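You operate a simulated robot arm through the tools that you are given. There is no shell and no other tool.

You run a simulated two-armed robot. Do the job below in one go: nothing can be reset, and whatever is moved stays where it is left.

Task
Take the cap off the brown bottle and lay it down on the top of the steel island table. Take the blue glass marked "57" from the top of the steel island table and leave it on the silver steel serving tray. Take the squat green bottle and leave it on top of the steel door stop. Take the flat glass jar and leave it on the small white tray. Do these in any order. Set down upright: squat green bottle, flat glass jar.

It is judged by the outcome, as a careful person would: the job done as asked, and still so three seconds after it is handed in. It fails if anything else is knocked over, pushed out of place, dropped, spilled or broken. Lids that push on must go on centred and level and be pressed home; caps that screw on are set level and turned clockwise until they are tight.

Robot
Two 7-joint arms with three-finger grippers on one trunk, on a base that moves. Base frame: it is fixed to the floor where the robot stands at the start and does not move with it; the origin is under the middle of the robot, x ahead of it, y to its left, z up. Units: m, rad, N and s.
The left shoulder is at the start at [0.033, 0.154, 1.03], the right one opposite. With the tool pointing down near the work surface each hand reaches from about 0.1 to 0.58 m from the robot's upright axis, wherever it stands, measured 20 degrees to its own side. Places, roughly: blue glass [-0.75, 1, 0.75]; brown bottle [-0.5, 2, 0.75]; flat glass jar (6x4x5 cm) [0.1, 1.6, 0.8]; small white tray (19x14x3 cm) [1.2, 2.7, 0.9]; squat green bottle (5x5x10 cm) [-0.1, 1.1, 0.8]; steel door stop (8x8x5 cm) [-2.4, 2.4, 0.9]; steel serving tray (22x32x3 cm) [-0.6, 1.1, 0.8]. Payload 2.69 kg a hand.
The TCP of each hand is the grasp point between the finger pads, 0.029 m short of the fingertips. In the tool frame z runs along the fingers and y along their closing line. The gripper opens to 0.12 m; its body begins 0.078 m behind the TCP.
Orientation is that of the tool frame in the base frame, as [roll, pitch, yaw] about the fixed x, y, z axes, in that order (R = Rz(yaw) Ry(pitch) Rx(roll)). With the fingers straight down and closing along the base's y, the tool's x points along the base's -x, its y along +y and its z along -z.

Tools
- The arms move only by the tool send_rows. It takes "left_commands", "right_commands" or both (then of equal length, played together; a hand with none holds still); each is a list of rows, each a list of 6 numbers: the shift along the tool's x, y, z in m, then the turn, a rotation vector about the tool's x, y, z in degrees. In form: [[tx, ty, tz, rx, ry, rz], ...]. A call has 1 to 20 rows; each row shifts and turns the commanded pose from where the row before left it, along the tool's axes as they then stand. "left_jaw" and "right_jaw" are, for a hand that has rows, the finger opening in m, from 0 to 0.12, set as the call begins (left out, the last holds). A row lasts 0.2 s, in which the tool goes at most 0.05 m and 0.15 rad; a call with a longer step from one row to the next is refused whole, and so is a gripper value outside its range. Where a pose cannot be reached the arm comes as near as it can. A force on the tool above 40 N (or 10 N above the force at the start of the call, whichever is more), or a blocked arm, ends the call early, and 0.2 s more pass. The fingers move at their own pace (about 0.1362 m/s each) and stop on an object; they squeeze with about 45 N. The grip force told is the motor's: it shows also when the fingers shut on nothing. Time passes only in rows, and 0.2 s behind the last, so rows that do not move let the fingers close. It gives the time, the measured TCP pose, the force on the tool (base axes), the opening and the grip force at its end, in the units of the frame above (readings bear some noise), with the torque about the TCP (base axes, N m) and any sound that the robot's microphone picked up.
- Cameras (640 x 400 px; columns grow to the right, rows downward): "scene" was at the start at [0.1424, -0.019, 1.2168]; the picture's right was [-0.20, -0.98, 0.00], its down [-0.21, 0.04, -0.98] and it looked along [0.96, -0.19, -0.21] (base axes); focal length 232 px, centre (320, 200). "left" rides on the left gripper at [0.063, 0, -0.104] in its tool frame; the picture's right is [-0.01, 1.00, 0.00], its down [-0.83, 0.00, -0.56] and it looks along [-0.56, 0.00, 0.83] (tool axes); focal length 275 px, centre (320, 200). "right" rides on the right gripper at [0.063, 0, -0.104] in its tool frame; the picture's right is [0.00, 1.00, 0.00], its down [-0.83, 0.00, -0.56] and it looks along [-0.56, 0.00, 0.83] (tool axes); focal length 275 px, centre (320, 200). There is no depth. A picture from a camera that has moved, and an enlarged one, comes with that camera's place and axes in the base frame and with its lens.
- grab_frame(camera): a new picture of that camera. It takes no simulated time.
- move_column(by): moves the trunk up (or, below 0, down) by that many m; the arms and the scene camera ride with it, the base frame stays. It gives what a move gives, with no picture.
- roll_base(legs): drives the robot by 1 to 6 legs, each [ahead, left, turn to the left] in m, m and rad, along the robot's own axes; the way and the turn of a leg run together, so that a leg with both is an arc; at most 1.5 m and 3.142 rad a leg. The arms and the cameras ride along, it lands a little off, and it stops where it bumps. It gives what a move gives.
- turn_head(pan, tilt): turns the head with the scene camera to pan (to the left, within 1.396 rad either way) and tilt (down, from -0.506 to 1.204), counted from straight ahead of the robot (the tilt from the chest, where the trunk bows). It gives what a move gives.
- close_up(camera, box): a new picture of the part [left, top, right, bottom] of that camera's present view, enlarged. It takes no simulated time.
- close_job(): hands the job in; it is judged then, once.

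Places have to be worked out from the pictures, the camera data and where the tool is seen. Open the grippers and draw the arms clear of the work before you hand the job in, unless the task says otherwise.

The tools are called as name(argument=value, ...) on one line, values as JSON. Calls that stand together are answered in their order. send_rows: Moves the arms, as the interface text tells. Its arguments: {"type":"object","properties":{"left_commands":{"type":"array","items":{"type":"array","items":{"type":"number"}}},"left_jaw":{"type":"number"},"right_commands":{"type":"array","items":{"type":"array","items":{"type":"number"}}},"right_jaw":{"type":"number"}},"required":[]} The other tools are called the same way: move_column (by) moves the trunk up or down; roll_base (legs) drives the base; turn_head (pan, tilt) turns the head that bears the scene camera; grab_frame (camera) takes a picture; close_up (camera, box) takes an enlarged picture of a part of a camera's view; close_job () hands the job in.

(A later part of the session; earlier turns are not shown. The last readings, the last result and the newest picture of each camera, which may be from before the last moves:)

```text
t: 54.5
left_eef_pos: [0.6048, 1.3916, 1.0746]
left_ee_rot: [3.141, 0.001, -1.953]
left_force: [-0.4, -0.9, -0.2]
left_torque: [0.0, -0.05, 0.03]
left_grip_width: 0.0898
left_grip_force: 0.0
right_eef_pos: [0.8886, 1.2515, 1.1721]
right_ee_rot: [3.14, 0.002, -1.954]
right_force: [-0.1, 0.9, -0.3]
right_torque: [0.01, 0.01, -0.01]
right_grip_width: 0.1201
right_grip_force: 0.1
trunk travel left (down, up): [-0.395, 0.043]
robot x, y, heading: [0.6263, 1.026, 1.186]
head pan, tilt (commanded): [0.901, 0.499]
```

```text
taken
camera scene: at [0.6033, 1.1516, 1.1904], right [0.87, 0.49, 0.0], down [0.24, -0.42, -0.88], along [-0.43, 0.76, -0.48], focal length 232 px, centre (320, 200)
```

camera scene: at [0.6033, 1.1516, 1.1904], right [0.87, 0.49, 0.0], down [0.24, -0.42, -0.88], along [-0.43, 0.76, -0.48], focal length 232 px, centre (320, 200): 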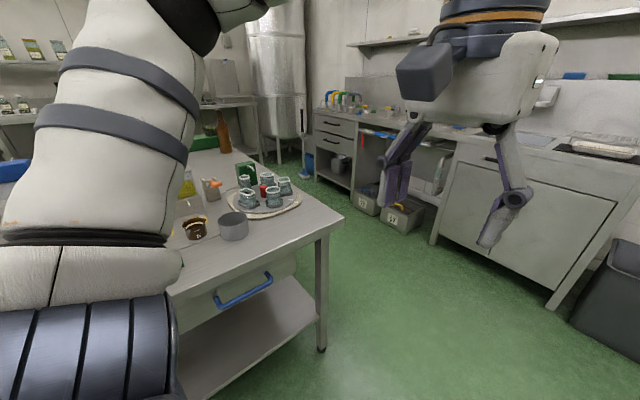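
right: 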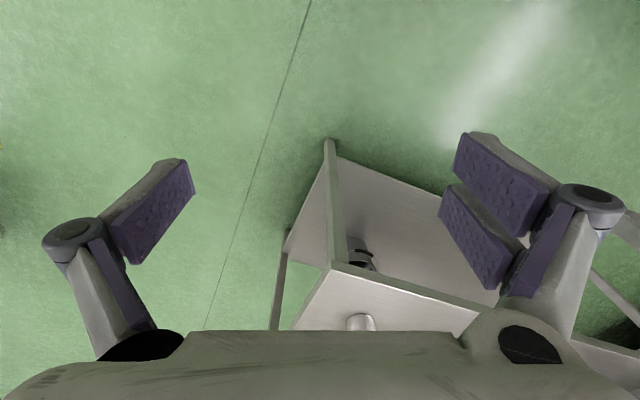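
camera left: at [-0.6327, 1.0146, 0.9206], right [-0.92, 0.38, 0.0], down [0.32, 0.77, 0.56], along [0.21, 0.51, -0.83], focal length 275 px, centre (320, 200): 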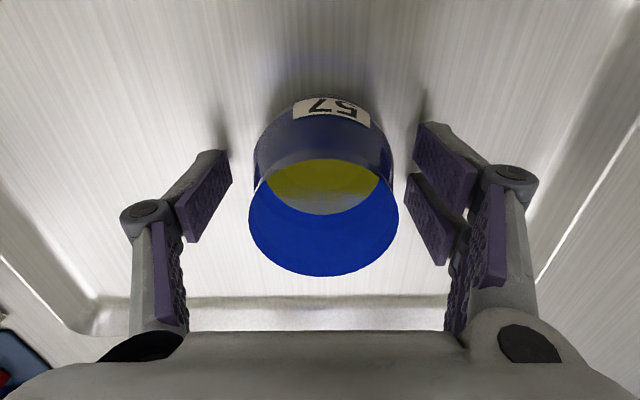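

I'm in the aisle beside the island. I turn left 90° to face its right side.

roll_base(legs=[[0, 0, 1.565]])

turn_head(pan=0.0, tilt=0.6)

grab_frame(camera="scene")

grab_frame(camera="left")

grab_frame(camera="right")

```text
t: 58.7
left_eef_pos: [0.2656, 0.9987, 1.0741]
left_ee_rot: [3.141, 0.002, -0.372]
left_force: [0.0, -0.7, 0.8]
left_torque: [0.02, -0.05, -0.02]
left_grip_width: 0.0901
left_grip_force: 0.0
right_eef_pos: [0.4022, 1.2846, 1.1722]
right_ee_rot: [3.14, 0.002, -0.374]
right_force: [-0.5, -0.5, 0.5]
right_torque: [-0.04, 0.02, 0.0]
right_grip_width: 0.1201
right_grip_force: 0.1
trunk travel left (down, up): [-0.395, 0.043]
robot x, y, heading: [0.6258, 1.0279, 2.77]
head pan, tilt (commanded): [0.901, 0.499]
```

```text
t: 59.9
left_eef_pos: [0.2644, 0.9995, 1.0757]
left_ee_rot: [3.141, 0.002, -0.373]
left_force: [0.4, -0.3, 0.2]
left_torque: [0.01, -0.02, 0.01]
left_grip_width: 0.0898
left_grip_force: 0.1
right_eef_pos: [0.4021, 1.2854, 1.1709]
right_ee_rot: [3.14, 0.001, -0.374]
right_force: [-0.4, 0.7, 0.1]
right_torque: [0.02, 0.03, 0.04]
right_grip_width: 0.1198
right_grip_force: 0.0
trunk travel left (down, up): [-0.395, 0.043]
robot x, y, heading: [0.6308, 1.0253, 2.767]
head pan, tilt (commanded): [0.0, 0.6]
```

```text
taken
camera scene: at [0.5009, 1.0767, 1.1813], right [0.36, 0.93, 0.0], down [0.53, -0.21, -0.83], along [-0.77, 0.3, -0.56], focal length 232 px, centre (320, 200)
```

scene: 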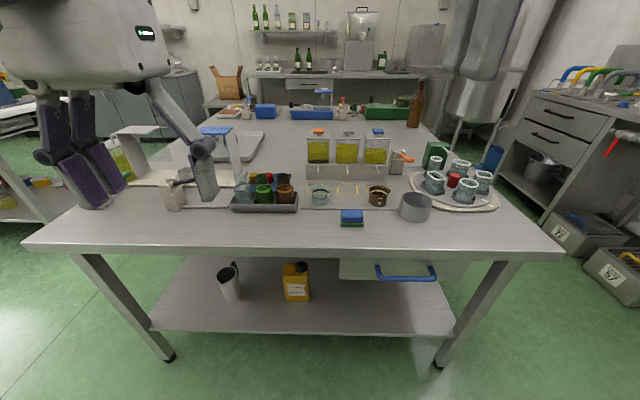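

```text
taken
camera left: at [0.3229, 0.9759, 1.1796], right [-0.37, -0.93, 0.0], down [-0.77, 0.31, 0.56], along [-0.52, 0.21, -0.83], focal length 275 px, centre (320, 200)
```

left: 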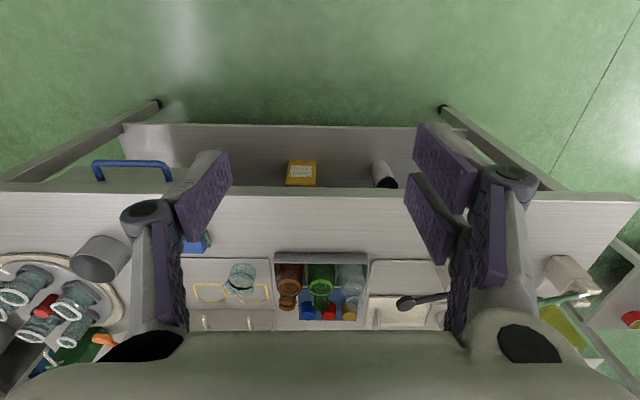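

```text
taken
camera right: at [0.462, 1.263, 1.2777], right [-0.36, -0.93, 0.0], down [-0.77, 0.3, 0.56], along [-0.52, 0.2, -0.83], focal length 275 px, centre (320, 200)
```

right: 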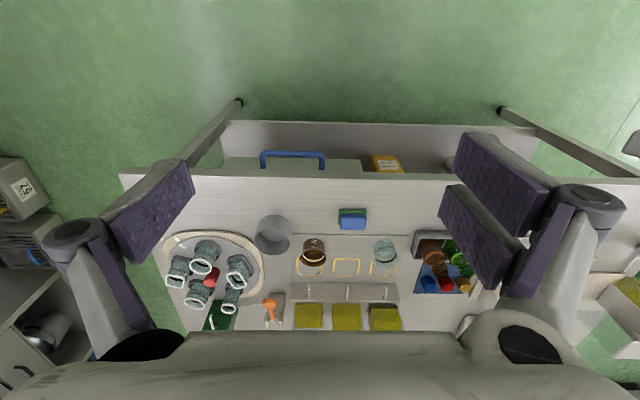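

close_up(camera="scene", box=[210, 150, 350, 240])

close_up(camera="scene", box=[370, 130, 520, 230])

close_up(camera="right", box=[140, 200, 300, 320])

close_up(camera="left", box=[160, 220, 400, 340])

```text
4.44 times, centred on (280, 195) of scene
camera zoom: at [0.5009, 1.0767, 1.1813], right [0.36, 0.93, 0.0], down [0.53, -0.21, -0.83], along [-0.77, 0.3, -0.56], focal length 1030 px, centre (498, 222)
```

zoom: 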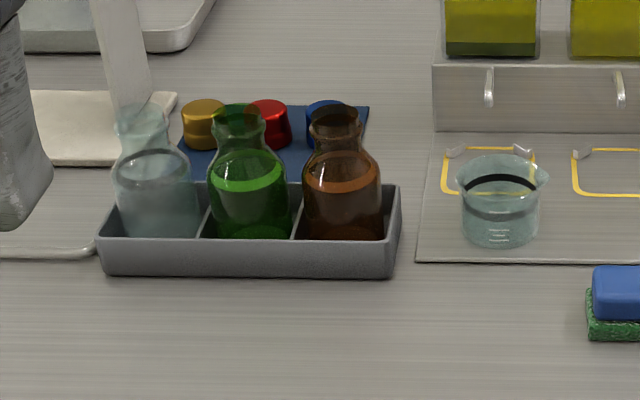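

```text
4.00 times, centred on (445, 180) of scene
camera zoom: at [0.5009, 1.0767, 1.1813], right [0.36, 0.93, 0.0], down [0.53, -0.21, -0.83], along [-0.77, 0.3, -0.56], focal length 927 px, centre (-180, 280)
```

zoom: 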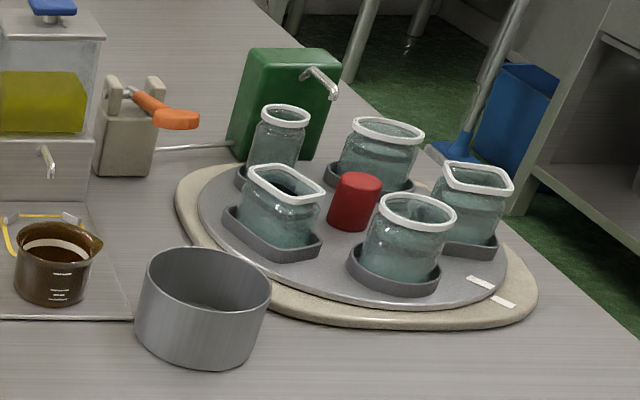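

```text
3.33 times, centred on (220, 260) of right
camera zoom: at [0.462, 1.263, 1.2777], right [-0.36, -0.93, 0.0], down [-0.77, 0.3, 0.56], along [-0.52, 0.2, -0.83], focal length 918 px, centre (653, 0)
```

zoom: 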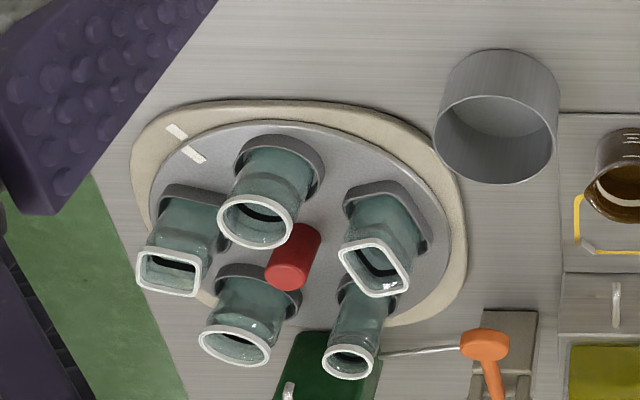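

```text
2.67 times, centred on (280, 280) of left
camera zoom: at [0.3229, 0.9759, 1.1796], right [-0.37, -0.93, 0.0], down [-0.77, 0.31, 0.56], along [-0.52, 0.21, -0.83], focal length 734 px, centre (427, -13)
```

zoom: 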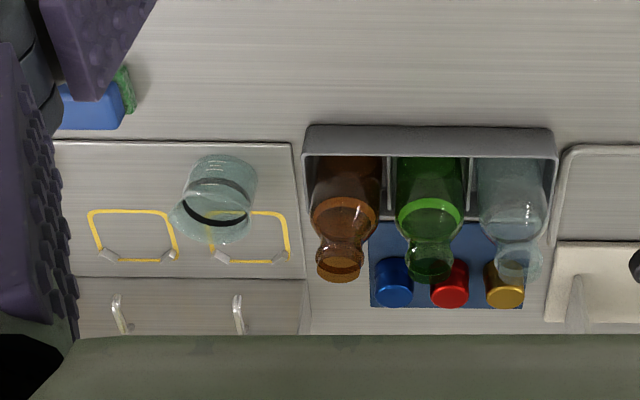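

The flat jar should be the rectangular jar at the near-left of the turntable (about (0.055,1.637)); the squat green bottle stands in the middle compartment of the grey rack at about (-0.088,1.133), mouth z≈0.871. I drive closer: 0.27 m forward, 0.1 m right.

roll_base(legs=[[0.27, -0.1, 0]])

grab_frame(camera="scene")

grab_frame(camera="left")

grab_frame(camera="right")

```text
t: 61.9
left_eef_pos: [0.05, 1.1937, 1.0756]
left_ee_rot: [-3.141, 0.001, -0.379]
left_force: [-0.7, 0.4, 0.7]
left_torque: [-0.05, -0.03, 0.02]
left_grip_width: 0.09
left_grip_force: 0.0
right_eef_pos: [0.1887, 1.4785, 1.1707]
right_ee_rot: [3.139, 0.002, -0.379]
right_force: [-0.2, -0.5, 0.4]
right_torque: [-0.03, -0.04, 0.02]
right_grip_width: 0.1202
right_grip_force: 0.1
trunk travel left (down, up): [-0.395, 0.043]
robot x, y, heading: [0.414, 1.2202, 2.765]
head pan, tilt (commanded): [0.0, 0.6]
```

```text
taken
camera scene: at [0.2872, 1.2698, 1.1812], right [0.37, 0.93, 0.0], down [0.53, -0.21, -0.82], along [-0.77, 0.3, -0.57], focal length 232 px, centre (320, 200)
```

scene: 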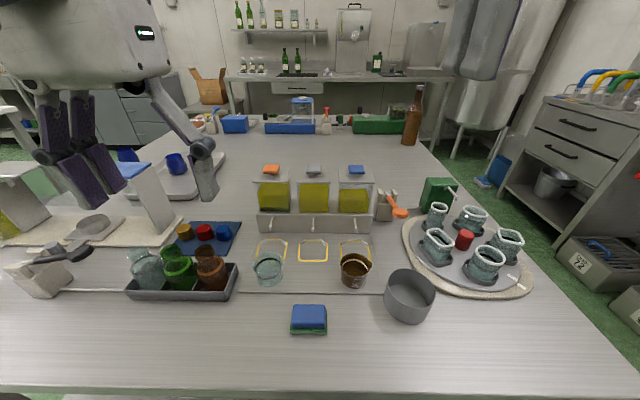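

```text
taken
camera left: at [0.1089, 1.1696, 1.1796], right [-0.37, -0.93, 0.0], down [-0.77, 0.31, 0.56], along [-0.52, 0.21, -0.83], focal length 275 px, centre (320, 200)
```

left: 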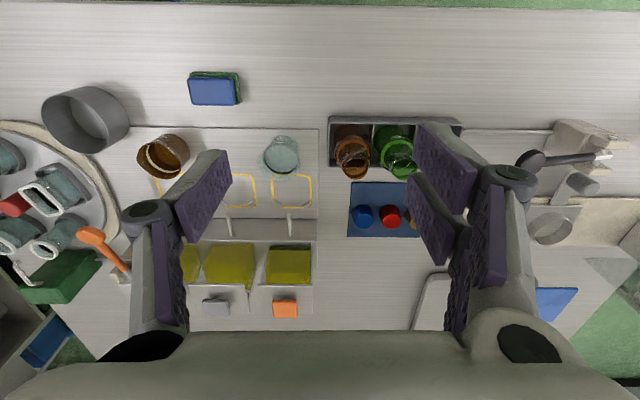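

```text
taken
camera right: at [0.249, 1.4562, 1.2776], right [-0.36, -0.93, 0.0], down [-0.77, 0.3, 0.56], along [-0.52, 0.2, -0.83], focal length 275 px, centre (320, 200)
```

right: 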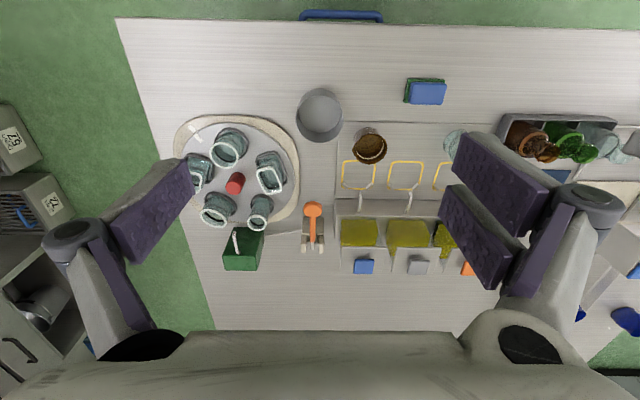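

Closer now. I zoom onto the jars to identify the flat one and onto the bottle rack.

close_up(camera="right", box=[160, 100, 320, 240])

close_up(camera="scene", box=[380, 180, 540, 300])

close_up(camera="scene", box=[90, 150, 290, 310])

close_up(camera="right", box=[440, 80, 640, 200])

```text
2.86 times, centred on (240, 170) of right
camera zoom: at [0.249, 1.4562, 1.2776], right [-0.36, -0.93, 0.0], down [-0.77, 0.3, 0.56], along [-0.52, 0.2, -0.83], focal length 786 px, centre (549, 286)
```

zoom: 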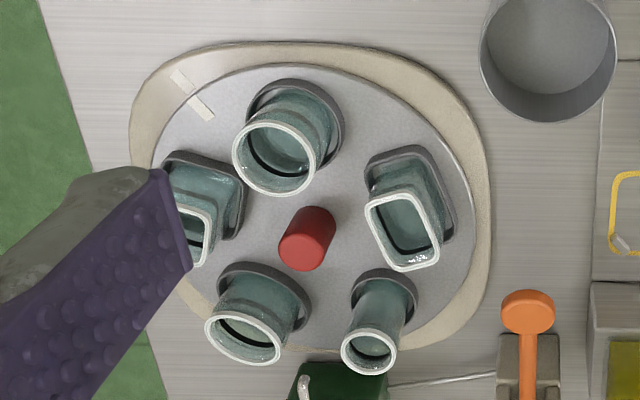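

```text
3.33 times, centred on (460, 240) of scene
camera zoom: at [0.2872, 1.2698, 1.1812], right [0.37, 0.93, 0.0], down [0.53, -0.21, -0.82], along [-0.77, 0.3, -0.57], focal length 772 px, centre (-147, 67)
```

zoom: 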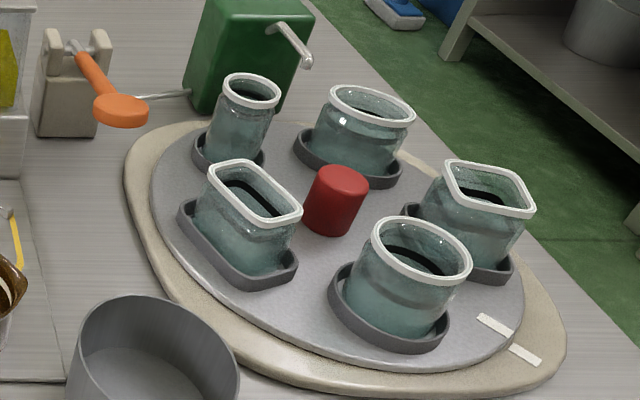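

```text
2.50 times, centred on (190, 230) of scene
camera zoom: at [0.2872, 1.2698, 1.1812], right [0.37, 0.93, 0.0], down [0.53, -0.21, -0.82], along [-0.77, 0.3, -0.57], focal length 579 px, centre (645, 125)
```

zoom: 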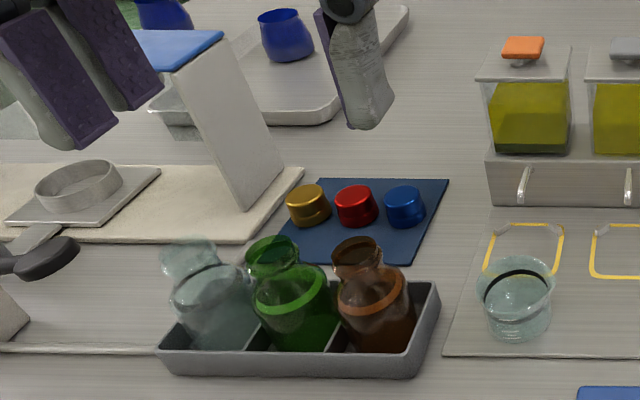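

```text
3.20 times, centred on (540, 140) of right
camera zoom: at [0.249, 1.4562, 1.2776], right [-0.36, -0.93, 0.0], down [-0.77, 0.3, 0.56], along [-0.52, 0.2, -0.83], focal length 881 px, centre (-384, 392)
```

zoom: 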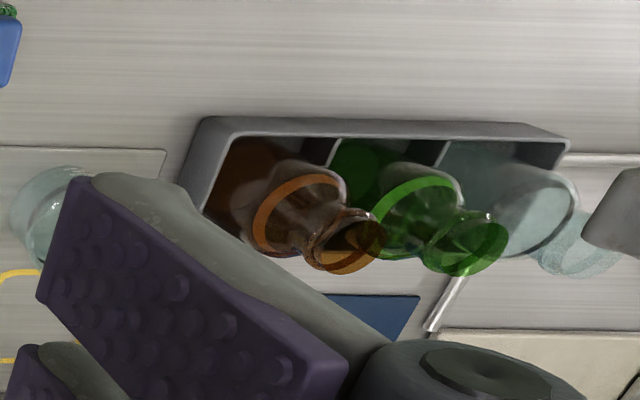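

The rectangular jar nearest me on the turntable is the flat jar: rim centre ≈ (0.048, 1.636, 0.839), its long side nearly along base x. I rotate the left hand by 90° (to close across the bottle rack row) and the right hand by ~18° (to close across the jar's short side).

send_rows(left_commands=[[0, 0, 0, 0, 0, -8.2], [0, 0, 0, 0, 0, -8.2], [0, 0, 0, 0, 0, -8.2], [0, 0, 0, 0, 0, -8.2], [0, 0, 0, 0, 0, -8.2], [0, 0, 0, 0, 0, -8.2], [0, 0, 0, 0, 0, -8.2], [0, 0, 0, 0, 0, -8.2], [0, 0, 0, 0, 0, -8.2], [0, 0, 0, 0, 0, -8.2], [0, 0, 0, 0, 0, -8.0], [0, 0, 0, 0, 0, 0]], right_commands=[[0, 0, 0, 0, 0, -1.66], [0, 0, 0, 0, 0, -1.66], [0, 0, 0, 0, 0, -1.66], [0, 0, 0, 0, 0, -1.66], [0, 0, 0, 0, 0, -1.66], [0, 0, 0, 0, 0, -1.66], [0, 0, 0, 0, 0, -1.66], [0, 0, 0, 0, 0, -1.66], [0, 0, 0, 0, 0, -1.66], [0, 0, 0, 0, 0, -1.66], [0, 0, 0, 0, 0, -1.66], [0, 0, 0, 0, 0, 0]], left_jaw=0.09, right_jaw=0.12)

grab_frame(camera="scene")

grab_frame(camera="left")

```text
t: 64.5
left_eef_pos: [0.0503, 1.1927, 1.0746]
left_ee_rot: [-3.14, 0.0, 1.195]
left_force: [-0.2, 0.6, -0.8]
left_torque: [-0.04, 0.03, -0.01]
left_grip_width: 0.09
left_grip_force: 0.0
right_eef_pos: [0.1896, 1.4778, 1.1721]
right_ee_rot: [3.14, 0.0, -0.061]
right_force: [0.0, 0.1, -0.9]
right_torque: [-0.01, 0.01, 0.0]
right_grip_width: 0.1202
right_grip_force: 0.1
trunk travel left (down, up): [-0.395, 0.043]
robot x, y, heading: [0.414, 1.2199, 2.765]
head pan, tilt (commanded): [0.0, 0.6]
```

```text
taken
camera scene: at [0.2876, 1.2695, 1.1813], right [0.37, 0.93, 0.0], down [0.53, -0.21, -0.83], along [-0.77, 0.3, -0.56], focal length 232 px, centre (320, 200)
```

scene: 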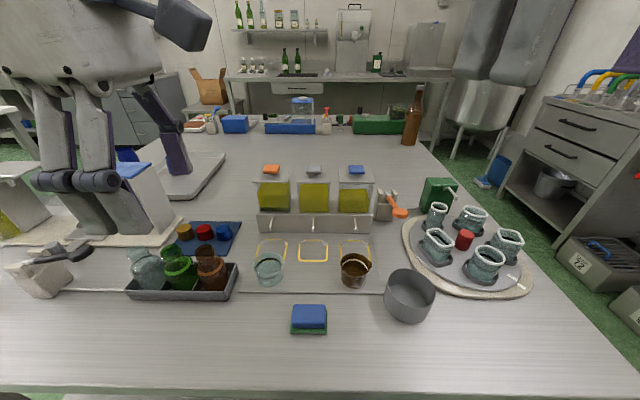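

```text
taken
camera left: at [0.0741, 1.2512, 1.1799], right [0.93, -0.37, 0.0], down [-0.31, -0.77, 0.56], along [-0.21, -0.52, -0.83], focal length 275 px, centre (320, 200)
```

left: 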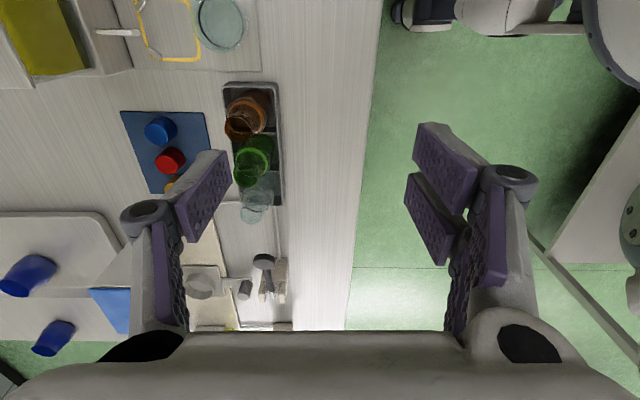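

Rotation done. I zoom the left camera on the green bottle for an accurate position.

close_up(camera="left", box=[200, 70, 320, 230])

close_up(camera="scene", box=[110, 220, 260, 310])

```text
2.50 times, centred on (260, 150) of left
camera zoom: at [0.0741, 1.2512, 1.1799], right [0.93, -0.37, 0.0], down [-0.31, -0.77, 0.56], along [-0.21, -0.52, -0.83], focal length 688 px, centre (470, 325)
```

zoom: 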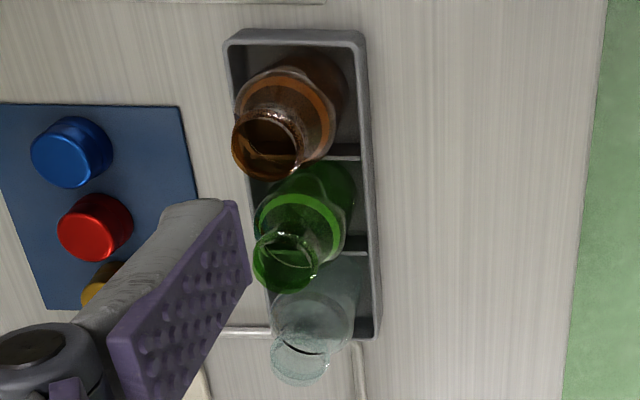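

```text
4.27 times, centred on (185, 265) of scene
camera zoom: at [0.2876, 1.2695, 1.1813], right [0.37, 0.93, 0.0], down [0.53, -0.21, -0.83], along [-0.77, 0.3, -0.56], focal length 989 px, centre (896, -77)
```

zoom: 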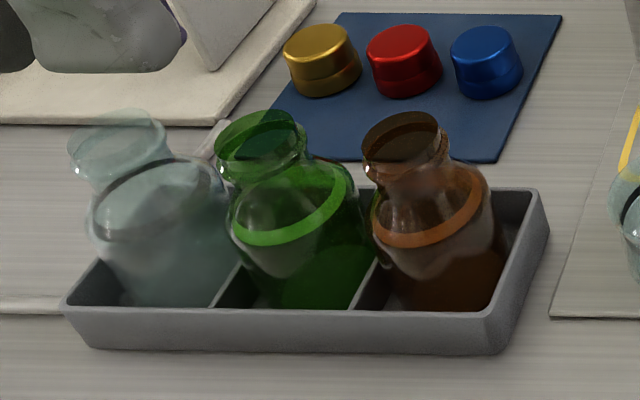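

Mouth of the green bottle ≈ (-0.076, 1.130, 0.875). I move the left hand over it and descend to z≈0.95 for a check.

send_rows(left_commands=[[-0.02625, -0.02385, 0, 0, 0, 0], [-0.02625, -0.02385, 0, 0, 0, 0], [-0.02625, -0.02385, 0, 0, 0, 0], [-0.02625, -0.02385, 0, 0, 0, 0], [0, 0, 0.031, 0, 0, 0], [0, 0, 0.031, 0, 0, 0], [0, 0, 0.031, 0, 0, 0], [0, 0, 0.031, 0, 0, 0], [0, 0, 0, 0, 0, 0]], left_jaw=0.09)

grab_frame(camera="left")

grab_frame(camera="scene")

```text
t: 66.5
left_eef_pos: [-0.0768, 1.1297, 0.95]
left_ee_rot: [-3.138, -0.001, 1.195]
left_force: [1.0, 0.0, 1.2]
left_torque: [-0.01, -0.02, 0.0]
left_grip_width: 0.09
left_grip_force: 0.0
right_eef_pos: [0.1904, 1.4772, 1.1721]
right_ee_rot: [3.141, 0.002, -0.061]
right_force: [0.0, -0.1, -0.1]
right_torque: [0.01, 0.02, 0.03]
right_grip_width: 0.1201
right_grip_force: 0.1
trunk travel left (down, up): [-0.395, 0.043]
robot x, y, heading: [0.4134, 1.2209, 2.767]
head pan, tilt (commanded): [0.0, 0.6]
```

```text
taken
camera left: at [-0.053, 1.1887, 1.0551], right [0.93, -0.37, 0.0], down [-0.31, -0.77, 0.56], along [-0.21, -0.51, -0.83], focal length 275 px, centre (320, 200)
```

left: 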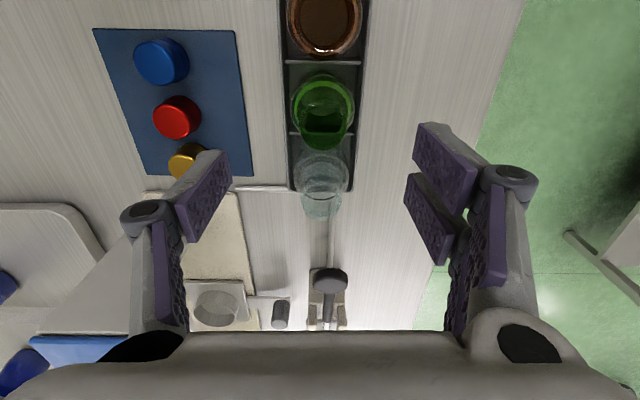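

```text
taken
camera scene: at [0.2877, 1.2693, 1.1813], right [0.37, 0.93, 0.0], down [0.53, -0.21, -0.83], along [-0.77, 0.3, -0.56], focal length 232 px, centre (320, 200)
```

scene: 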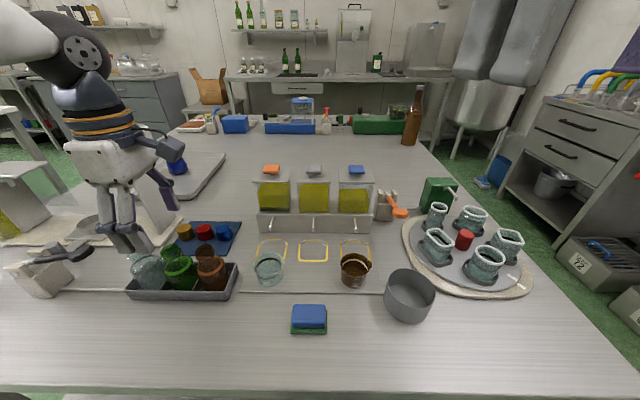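

I zoom in on the wrist view to check the alignment of the bottle mouth.

close_up(camera="left", box=[260, 50, 400, 230])

close_up(camera="scene", box=[60, 130, 260, 310])

```text
2.22 times, centred on (330, 140) of left
camera zoom: at [-0.053, 1.1887, 1.0551], right [0.93, -0.37, 0.0], down [-0.31, -0.77, 0.56], along [-0.21, -0.51, -0.83], focal length 612 px, centre (298, 333)
```

zoom: 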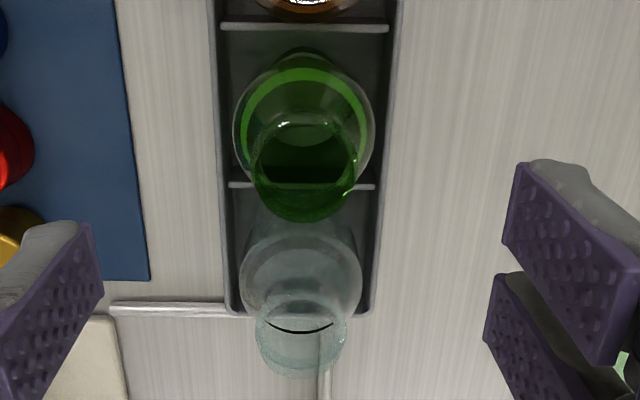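

```text
2.22 times, centred on (160, 220) of scene
camera zoom: at [0.2877, 1.2693, 1.1813], right [0.37, 0.93, 0.0], down [0.53, -0.21, -0.83], along [-0.77, 0.3, -0.56], focal length 515 px, centre (676, 156)
```

zoom: 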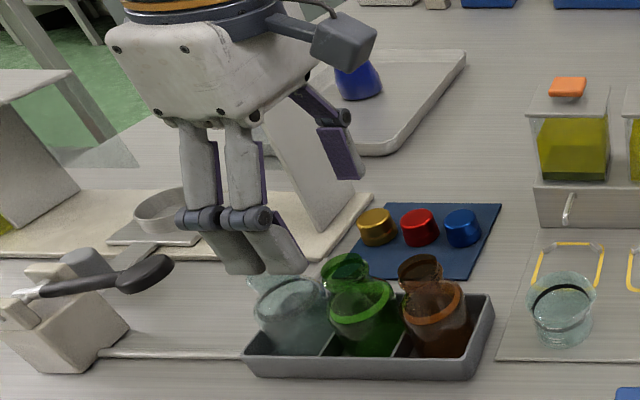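

The bottle mouth lies within 2 mm of the tool axis. I descend so the fingertips are just above the rack wall (TCP z≈0.833).

send_rows(left_commands=[[0, 0.001, 0.03, 0, 0, 0], [0, 0, 0.03, 0, 0, 0], [0, 0, 0.03, 0, 0, 0], [0, 0, 0.017, 0, 0, 0], [0, 0, 0.01, 0, 0, 0], [0, 0, 0, 0, 0, 0]])

grab_frame(camera="left")

close_up(camera="scene", box=[80, 170, 280, 320])

close_up(camera="right", box=[440, 40, 640, 200])

```text
t: 67.9
left_eef_pos: [-0.0768, 1.1304, 0.835]
left_ee_rot: [-3.141, 0.0, 1.192]
left_force: [0.4, 0.3, 0.4]
left_torque: [0.01, 0.0, -0.01]
left_grip_width: 0.0899
left_grip_force: 0.0
right_eef_pos: [0.1898, 1.4782, 1.1725]
right_ee_rot: [3.139, 0.001, -0.06]
right_force: [0.3, 0.2, -0.8]
right_torque: [0.01, 0.0, 0.0]
right_grip_width: 0.1201
right_grip_force: 0.0
trunk travel left (down, up): [-0.395, 0.043]
robot x, y, heading: [0.4104, 1.2198, 2.762]
head pan, tilt (commanded): [0.0, 0.6]
```

```text
taken
camera left: at [-0.053, 1.1892, 0.9387], right [0.93, -0.37, 0.0], down [-0.31, -0.77, 0.56], along [-0.21, -0.52, -0.83], focal length 275 px, centre (320, 200)
```

left: 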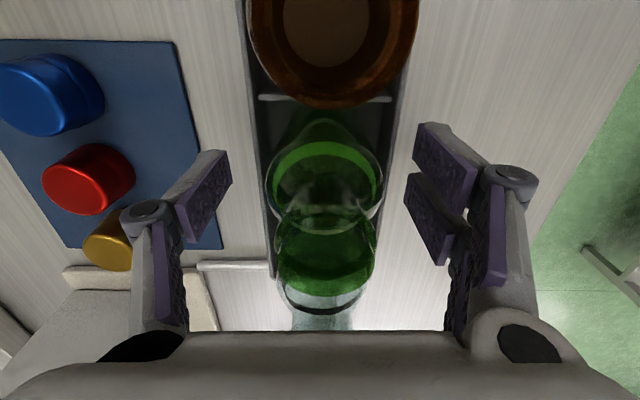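

```text
2.67 times, centred on (180, 245) of scene
camera zoom: at [0.2877, 1.2694, 1.1813], right [0.37, 0.93, 0.0], down [0.53, -0.21, -0.83], along [-0.77, 0.3, -0.56], focal length 618 px, centre (693, 80)
```

zoom: 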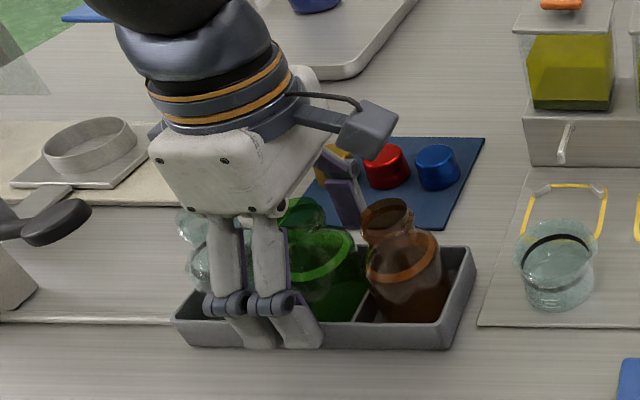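

```text
2.50 times, centred on (540, 120) of right
camera zoom: at [0.254, 1.475, 1.2776], right [-0.05, -1.0, 0.0], down [-0.83, 0.05, 0.56], along [-0.56, 0.03, -0.83], focal length 688 px, centre (-230, 400)
```

zoom: 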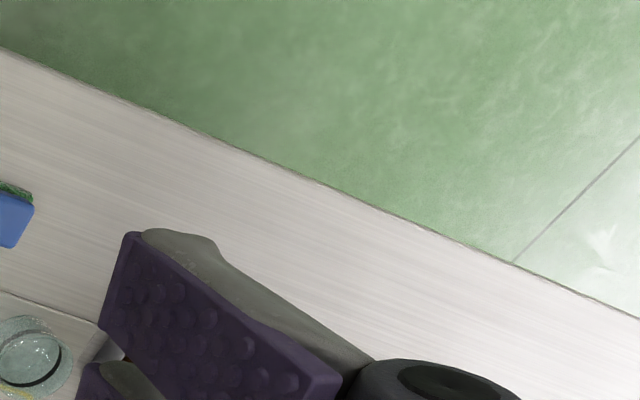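

The bottle is well centred between the fingers. I go down 3 mm more and close.

send_rows(left_commands=[[0, 0, 0.003, 0, 0, 0], [0, 0, 0, 0, 0, 0]])

send_rows(left_commands=[[0, 0, 0, 0, 0, 0], [0, 0, 0, 0, 0, 0], [0, 0, 0, 0, 0, 0], [0, 0, 0, 0, 0, 0]], left_jaw=0.02)

grab_frame(camera="left")

close_up(camera="scene", box=[80, 170, 280, 320])

```text
t: 68.5
left_eef_pos: [-0.0759, 1.1308, 0.8304]
left_ee_rot: [-3.139, 0.0, 1.193]
left_force: [-0.3, 1.0, -0.5]
left_torque: [0.02, 0.0, -0.02]
left_grip_width: 0.0903
left_grip_force: 0.1
right_eef_pos: [0.1904, 1.4781, 1.1723]
right_ee_rot: [3.141, 0.0, -0.059]
right_force: [0.2, 0.7, -0.5]
right_torque: [-0.01, -0.04, 0.01]
right_grip_width: 0.1199
right_grip_force: 0.1
trunk travel left (down, up): [-0.395, 0.043]
robot x, y, heading: [0.4154, 1.2195, 2.767]
head pan, tilt (commanded): [0.0, 0.6]
```

```text
t: 69.5
left_eef_pos: [-0.0756, 1.1302, 0.8314]
left_ee_rot: [-3.141, 0.001, 1.191]
left_force: [9.0, -3.8, 5.0]
left_torque: [0.01, -1.71, -1.55]
left_grip_width: 0.0702
left_grip_force: 45.1
right_eef_pos: [0.1899, 1.4774, 1.1719]
right_ee_rot: [3.138, 0.004, -0.06]
right_force: [0.2, 0.1, -0.9]
right_torque: [0.0, 0.01, 0.0]
right_grip_width: 0.1199
right_grip_force: 0.1
trunk travel left (down, up): [-0.395, 0.043]
robot x, y, heading: [0.417, 1.22, 2.766]
head pan, tilt (commanded): [0.0, 0.6]
```

```text
taken
camera left: at [-0.0513, 1.1885, 0.9361], right [0.93, -0.37, 0.0], down [-0.31, -0.77, 0.56], along [-0.21, -0.52, -0.83], focal length 275 px, centre (320, 200)
```

left: 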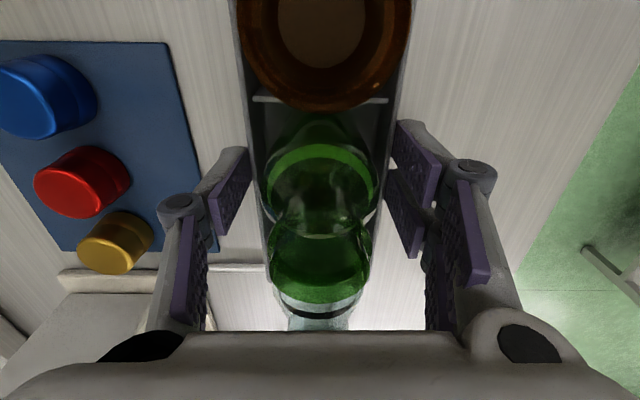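

```text
2.67 times, centred on (180, 245) of scene
camera zoom: at [0.2887, 1.2691, 1.1814], right [0.37, 0.93, 0.0], down [0.52, -0.21, -0.83], along [-0.77, 0.3, -0.56], focal length 618 px, centre (693, 80)
```

zoom: 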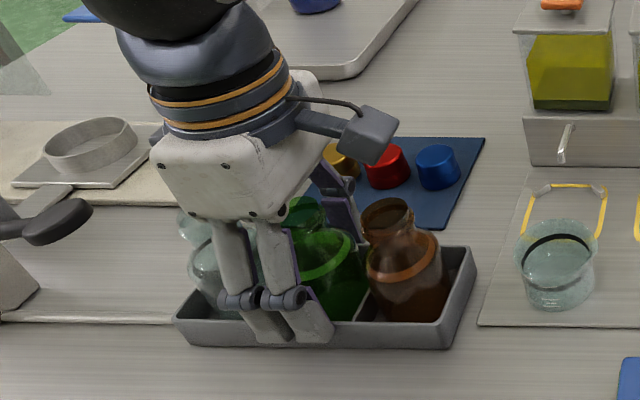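

The fingers stopped at 0.070 m, so they gripped the rack walls, not the bottle; rack top must be about z=0.81. I open again, and raise 15 mm before a new try.

send_rows(left_commands=[[0, 0, 0, 0, 0, 0], [0, 0, 0, 0, 0, 0], [0, 0, -0.005, 0, 0, 0], [0, 0, -0.005, 0, 0, 0], [0, 0, -0.005, 0, 0, 0], [0, 0, 0, 0, 0, 0]], left_jaw=0.09)

grab_frame(camera="left")

close_up(camera="scene", box=[80, 170, 280, 320])

```text
t: 70.9
left_eef_pos: [-0.0762, 1.1307, 0.8456]
left_ee_rot: [-3.14, 0.0, 1.193]
left_force: [-1.2, -0.4, 0.1]
left_torque: [-0.01, -0.02, 0.01]
left_grip_width: 0.09
left_grip_force: 0.1
right_eef_pos: [0.1901, 1.4775, 1.1723]
right_ee_rot: [3.141, 0.002, -0.06]
right_force: [-0.1, 0.2, 0.6]
right_torque: [-0.03, -0.02, -0.04]
right_grip_width: 0.1202
right_grip_force: 0.0
trunk travel left (down, up): [-0.395, 0.043]
robot x, y, heading: [0.4155, 1.2152, 2.761]
head pan, tilt (commanded): [0.0, 0.6]
```

```text
taken
camera left: at [-0.0529, 1.1885, 0.951], right [0.93, -0.37, 0.0], down [-0.31, -0.77, 0.56], along [-0.21, -0.52, -0.83], focal length 275 px, centre (320, 200)
```

left: 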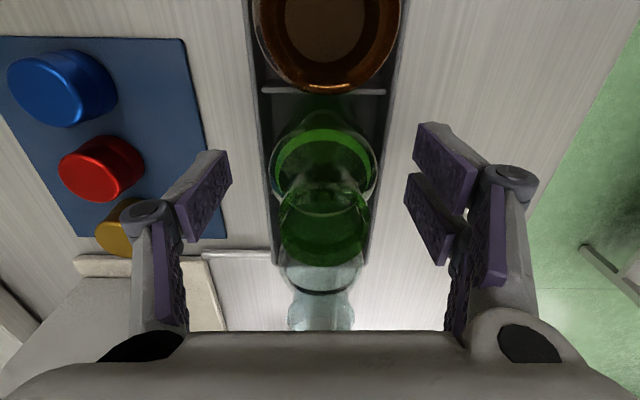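

```text
2.67 times, centred on (180, 245) of scene
camera zoom: at [0.2876, 1.2694, 1.1813], right [0.37, 0.93, 0.0], down [0.53, -0.21, -0.83], along [-0.77, 0.3, -0.56], focal length 618 px, centre (693, 80)
```

zoom: 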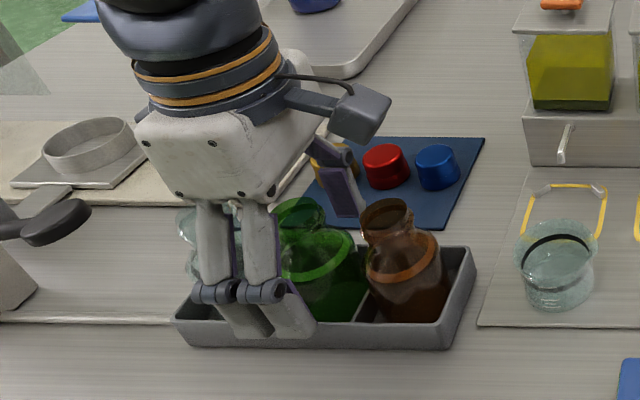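

The rack has not moved. Now I close the fingers at this height.

send_rows(left_commands=[[0, 0, 0, 0, 0, 0], [0, 0, 0, 0, 0, 0], [0, 0, 0, 0, 0, 0], [0, 0, 0, 0, 0, 0]], left_jaw=0.03)

grab_frame(camera="left")

close_up(camera="scene", box=[80, 170, 280, 320])

```text
t: 71.9
left_eef_pos: [-0.0772, 1.1298, 0.8459]
left_ee_rot: [-3.139, 0.001, 1.195]
left_force: [-1.7, -0.6, 4.4]
left_torque: [-0.05, -0.08, -0.01]
left_grip_width: 0.0478
left_grip_force: 45.7
right_eef_pos: [0.1901, 1.4781, 1.1719]
right_ee_rot: [3.139, 0.002, -0.059]
right_force: [0.4, 0.0, 0.7]
right_torque: [0.0, -0.01, 0.01]
right_grip_width: 0.12
right_grip_force: 0.0
trunk travel left (down, up): [-0.395, 0.043]
robot x, y, heading: [0.4161, 1.2152, 2.764]
head pan, tilt (commanded): [0.0, 0.6]
```

```text
taken
camera left: at [-0.0528, 1.1885, 0.9512], right [0.93, -0.37, 0.0], down [-0.31, -0.77, 0.56], along [-0.21, -0.51, -0.83], focal length 275 px, centre (320, 200)
```

left: 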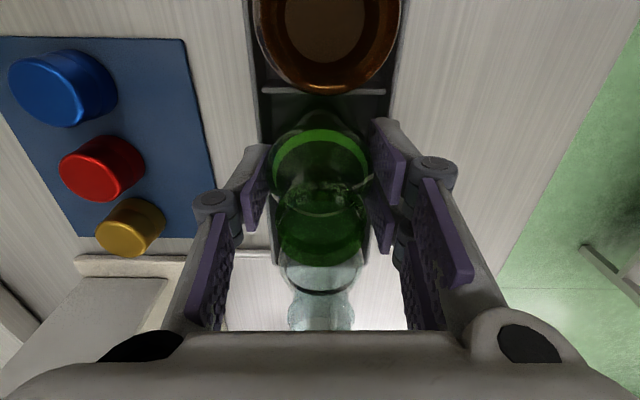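

```text
2.67 times, centred on (180, 245) of scene
camera zoom: at [0.2878, 1.2695, 1.1813], right [0.37, 0.93, 0.0], down [0.53, -0.21, -0.83], along [-0.77, 0.3, -0.56], focal length 618 px, centre (693, 80)
```

zoom: 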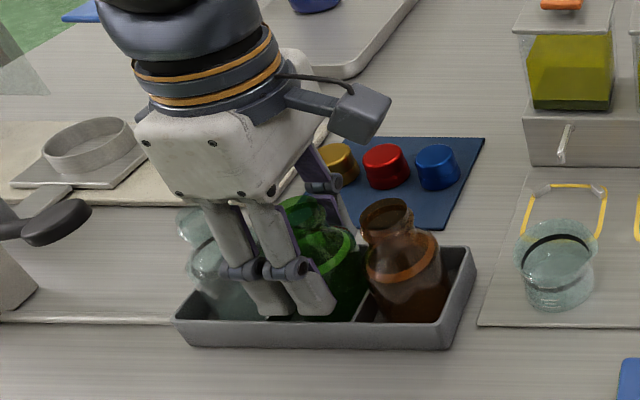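

Width 0.048 m with full grip force: the bottle is held. I lift 3 cm slowly and check.

send_rows(left_commands=[[0, 0, -0.008, 0, 0, 0], [0, 0, -0.008, 0, 0, 0], [0, 0, -0.008, 0, 0, 0], [0, 0, -0.008, 0, 0, 0], [0, 0, 0, 0, 0, 0]])

grab_frame(camera="left")

close_up(camera="scene", box=[80, 150, 280, 300])

```text
t: 73.1
left_eef_pos: [-0.0768, 1.1301, 0.8781]
left_ee_rot: [-3.14, 0.001, 1.194]
left_force: [0.3, 0.0, -0.7]
left_torque: [0.02, -0.02, 0.01]
left_grip_width: 0.048
left_grip_force: 45.2
right_eef_pos: [0.1899, 1.4788, 1.1722]
right_ee_rot: [3.139, 0.001, -0.059]
right_force: [-0.6, 0.7, 0.0]
right_torque: [-0.01, -0.01, -0.02]
right_grip_width: 0.1199
right_grip_force: 0.1
trunk travel left (down, up): [-0.395, 0.043]
robot x, y, heading: [0.4133, 1.2214, 2.767]
head pan, tilt (commanded): [0.0, 0.6]
```

```text
taken
camera left: at [-0.0528, 1.1888, 0.9829], right [0.93, -0.37, 0.0], down [-0.31, -0.77, 0.56], along [-0.21, -0.52, -0.83], focal length 275 px, centre (320, 200)
```

left: 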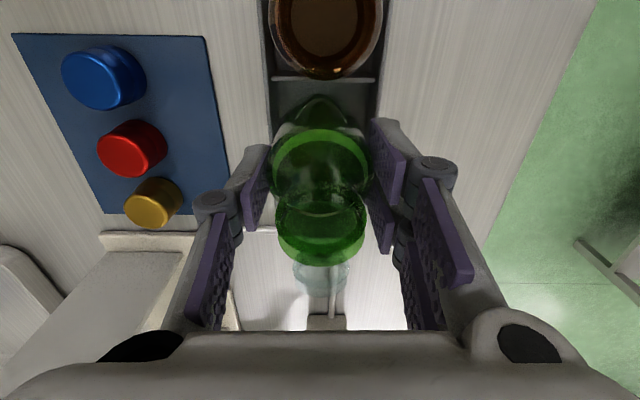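

```text
2.67 times, centred on (180, 225) of scene
camera zoom: at [0.2875, 1.2694, 1.1813], right [0.37, 0.93, 0.0], down [0.53, -0.21, -0.83], along [-0.77, 0.3, -0.56], focal length 618 px, centre (693, 133)
```

zoom: 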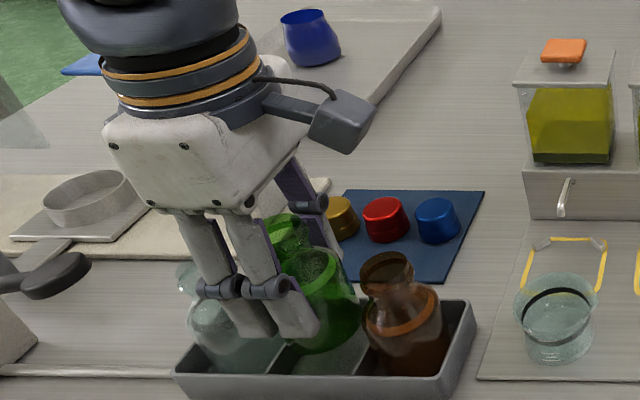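

The bottle comes out upright. I lift to z≈1.06 and draw the left hand back toward the robot.

send_rows(left_commands=[[0, 0, -0.03, 0, 0, 0], [0, 0, -0.03, 0, 0, 0], [0, 0, -0.03, 0, 0, 0], [0, 0, -0.03, 0, 0, 0], [0, 0, -0.03, 0, 0, 0], [0, 0, -0.03, 0, 0, 0], [0.02, 0.02, 0, 0, 0, 0], [0.02, 0.02, 0, 0, 0, 0], [0.02, 0.02, 0, 0, 0, 0], [0.02, 0.02, 0, 0, 0, 0], [0.02, 0.02, 0, 0, 0, 0], [0, 0, 0, 0, 0, 0]])

grab_frame(camera="scene")

grab_frame(camera="right")

```text
t: 75.7
left_eef_pos: [-0.0705, 1.1755, 1.07]
left_ee_rot: [3.141, -0.007, 1.197]
left_force: [-0.3, 0.4, -1.5]
left_torque: [0.01, 0.03, 0.01]
left_grip_width: 0.0482
left_grip_force: 45.5
left hand out of reach, approached as far as the arm can: row 7, 8, 9, 10, 11
right_eef_pos: [0.19, 1.4779, 1.1718]
right_ee_rot: [3.14, 0.001, -0.058]
right_force: [-0.3, 0.5, 0.2]
right_torque: [0.0, 0.01, 0.07]
right_grip_width: 0.1197
right_grip_force: 0.1
trunk travel left (down, up): [-0.395, 0.043]
robot x, y, heading: [0.4135, 1.219, 2.762]
head pan, tilt (commanded): [0.0, 0.6]
```

```text
taken
camera scene: at [0.2917, 1.2784, 1.1814], right [0.47, 0.88, 0.0], down [0.5, -0.27, -0.83], along [-0.73, 0.39, -0.56], focal length 232 px, centre (320, 200)
```

scene: 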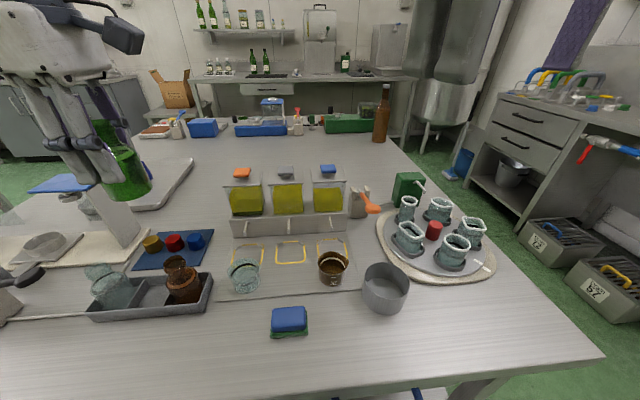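

```text
taken
camera right: at [0.2538, 1.4749, 1.2776], right [-0.05, -1.0, 0.0], down [-0.83, 0.05, 0.56], along [-0.56, 0.03, -0.83], focal length 275 px, centre (320, 200)
```

right: 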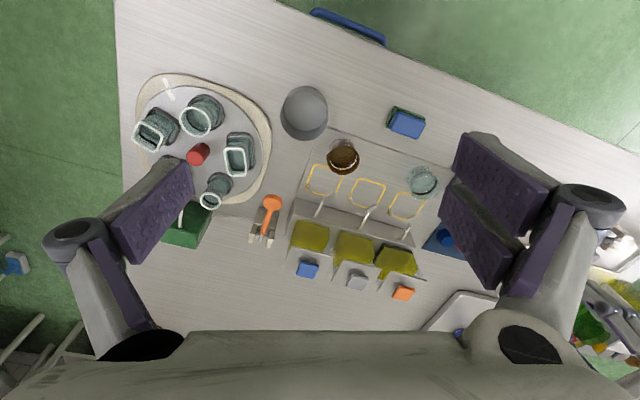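

The bottle is held upright. The jar is next; I zoom with both the right wrist and scene cameras to refine its pose.

close_up(camera="right", box=[120, 70, 280, 220])

close_up(camera="scene", box=[360, 170, 510, 290])

close_up(camera="scene", box=[0, 0, 210, 210])

```text
2.67 times, centred on (200, 145) of right
camera zoom: at [0.2538, 1.4749, 1.2776], right [-0.05, -1.0, 0.0], down [-0.83, 0.05, 0.56], along [-0.56, 0.03, -0.83], focal length 734 px, centre (640, 347)
```

zoom: 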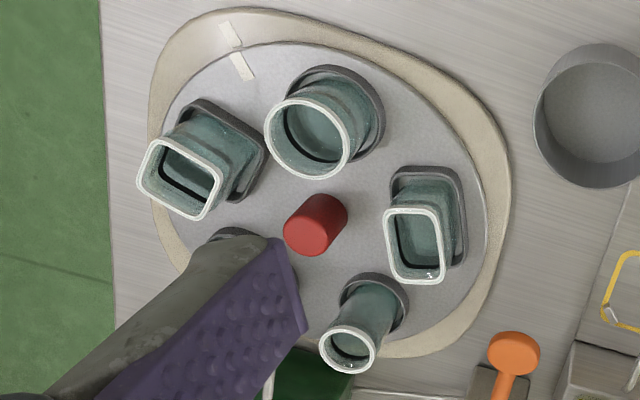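

```text
3.33 times, centred on (435, 230) of scene
camera zoom: at [0.2917, 1.2784, 1.1814], right [0.47, 0.88, 0.0], down [0.5, -0.27, -0.83], along [-0.73, 0.39, -0.56], focal length 772 px, centre (-63, 100)
```

zoom: 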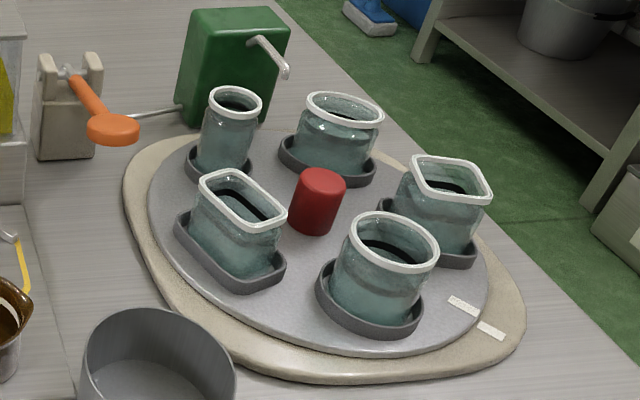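

```text
1.90 times, centred on (105, 105) of scene
camera zoom: at [0.2917, 1.2784, 1.1814], right [0.47, 0.88, 0.0], down [0.5, -0.27, -0.83], along [-0.73, 0.39, -0.56], focal length 441 px, centre (730, 381)
```

zoom: 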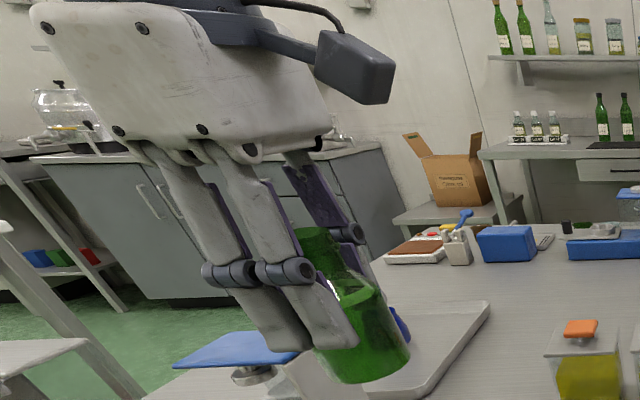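

Jar pose confirmed: rim centre (0.0475, 1.636, 0.839), long side within a few degrees of the tool x. I bring the right hand above it with the jaw at 0.058 and descend to z≈0.93.

send_rows(right_commands=[[-0.0303, -0.0299, 0, 0, 0, 0], [-0.0303, -0.0299, 0, 0, 0, 0], [-0.0303, -0.0299, 0, 0, 0, 0], [-0.0303, -0.0299, 0, 0, 0, 0], [-0.0303, -0.0299, 0, 0, 0, 0], [0, 0, 0.04, 0, 0, 0], [0, 0, 0.04, 0, 0, 0], [0, 0, 0.04, 0, 0, 0], [0, 0, 0.04, 0, 0, 0], [0, 0, 0.04, 0, 0, 0], [0, 0, 0.04, 0, 0, 0], [0, 0, 0, 0, 0, 0]], right_jaw=0.058)

grab_frame(camera="right")

grab_frame(camera="scene")

```text
t: 78.3
left_eef_pos: [-0.0708, 1.1768, 1.0696]
left_ee_rot: [3.141, -0.004, 1.196]
left_force: [0.2, -0.2, -1.3]
left_torque: [0.05, -0.01, 0.01]
left_grip_width: 0.048
left_grip_force: 44.9
right_eef_pos: [0.0881, 1.5932, 0.9256]
right_ee_rot: [3.14, 0.001, -0.06]
right_force: [0.5, 0.5, -0.7]
right_torque: [0.0, -0.01, -0.02]
right_grip_width: 0.0579
right_grip_force: 0.1
right hand out of reach, approached as far as the arm can: row 4, 5
trunk travel left (down, up): [-0.395, 0.043]
robot x, y, heading: [0.4153, 1.2188, 2.768]
head pan, tilt (commanded): [0.0, 0.6]
```

```text
taken
camera right: at [0.151, 1.5904, 1.0319], right [-0.05, -1.0, 0.0], down [-0.83, 0.05, 0.56], along [-0.56, 0.03, -0.83], focal length 275 px, centre (320, 200)
```

right: 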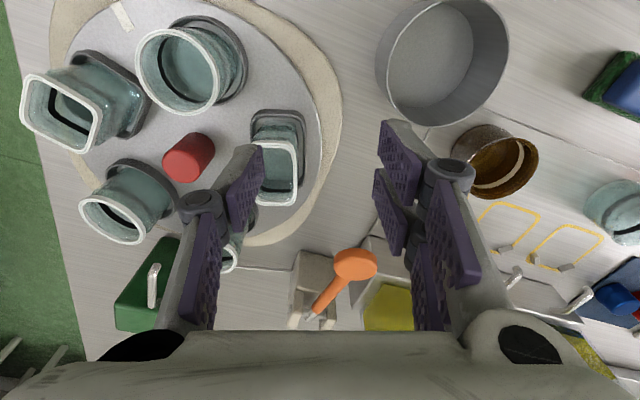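

```text
taken
camera scene: at [0.2924, 1.2792, 1.1814], right [0.48, 0.88, 0.0], down [0.5, -0.27, -0.83], along [-0.72, 0.4, -0.56], focal length 232 px, centre (320, 200)
```

scene: 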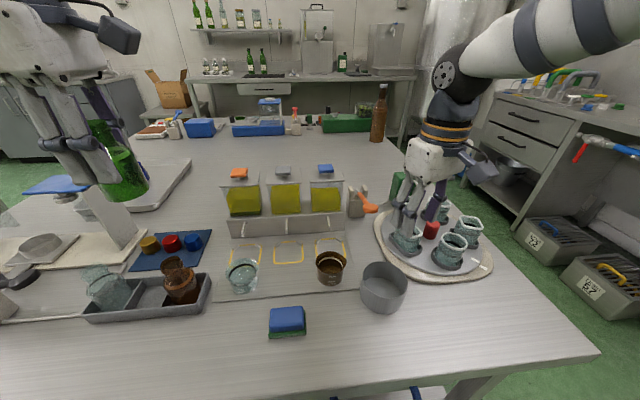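

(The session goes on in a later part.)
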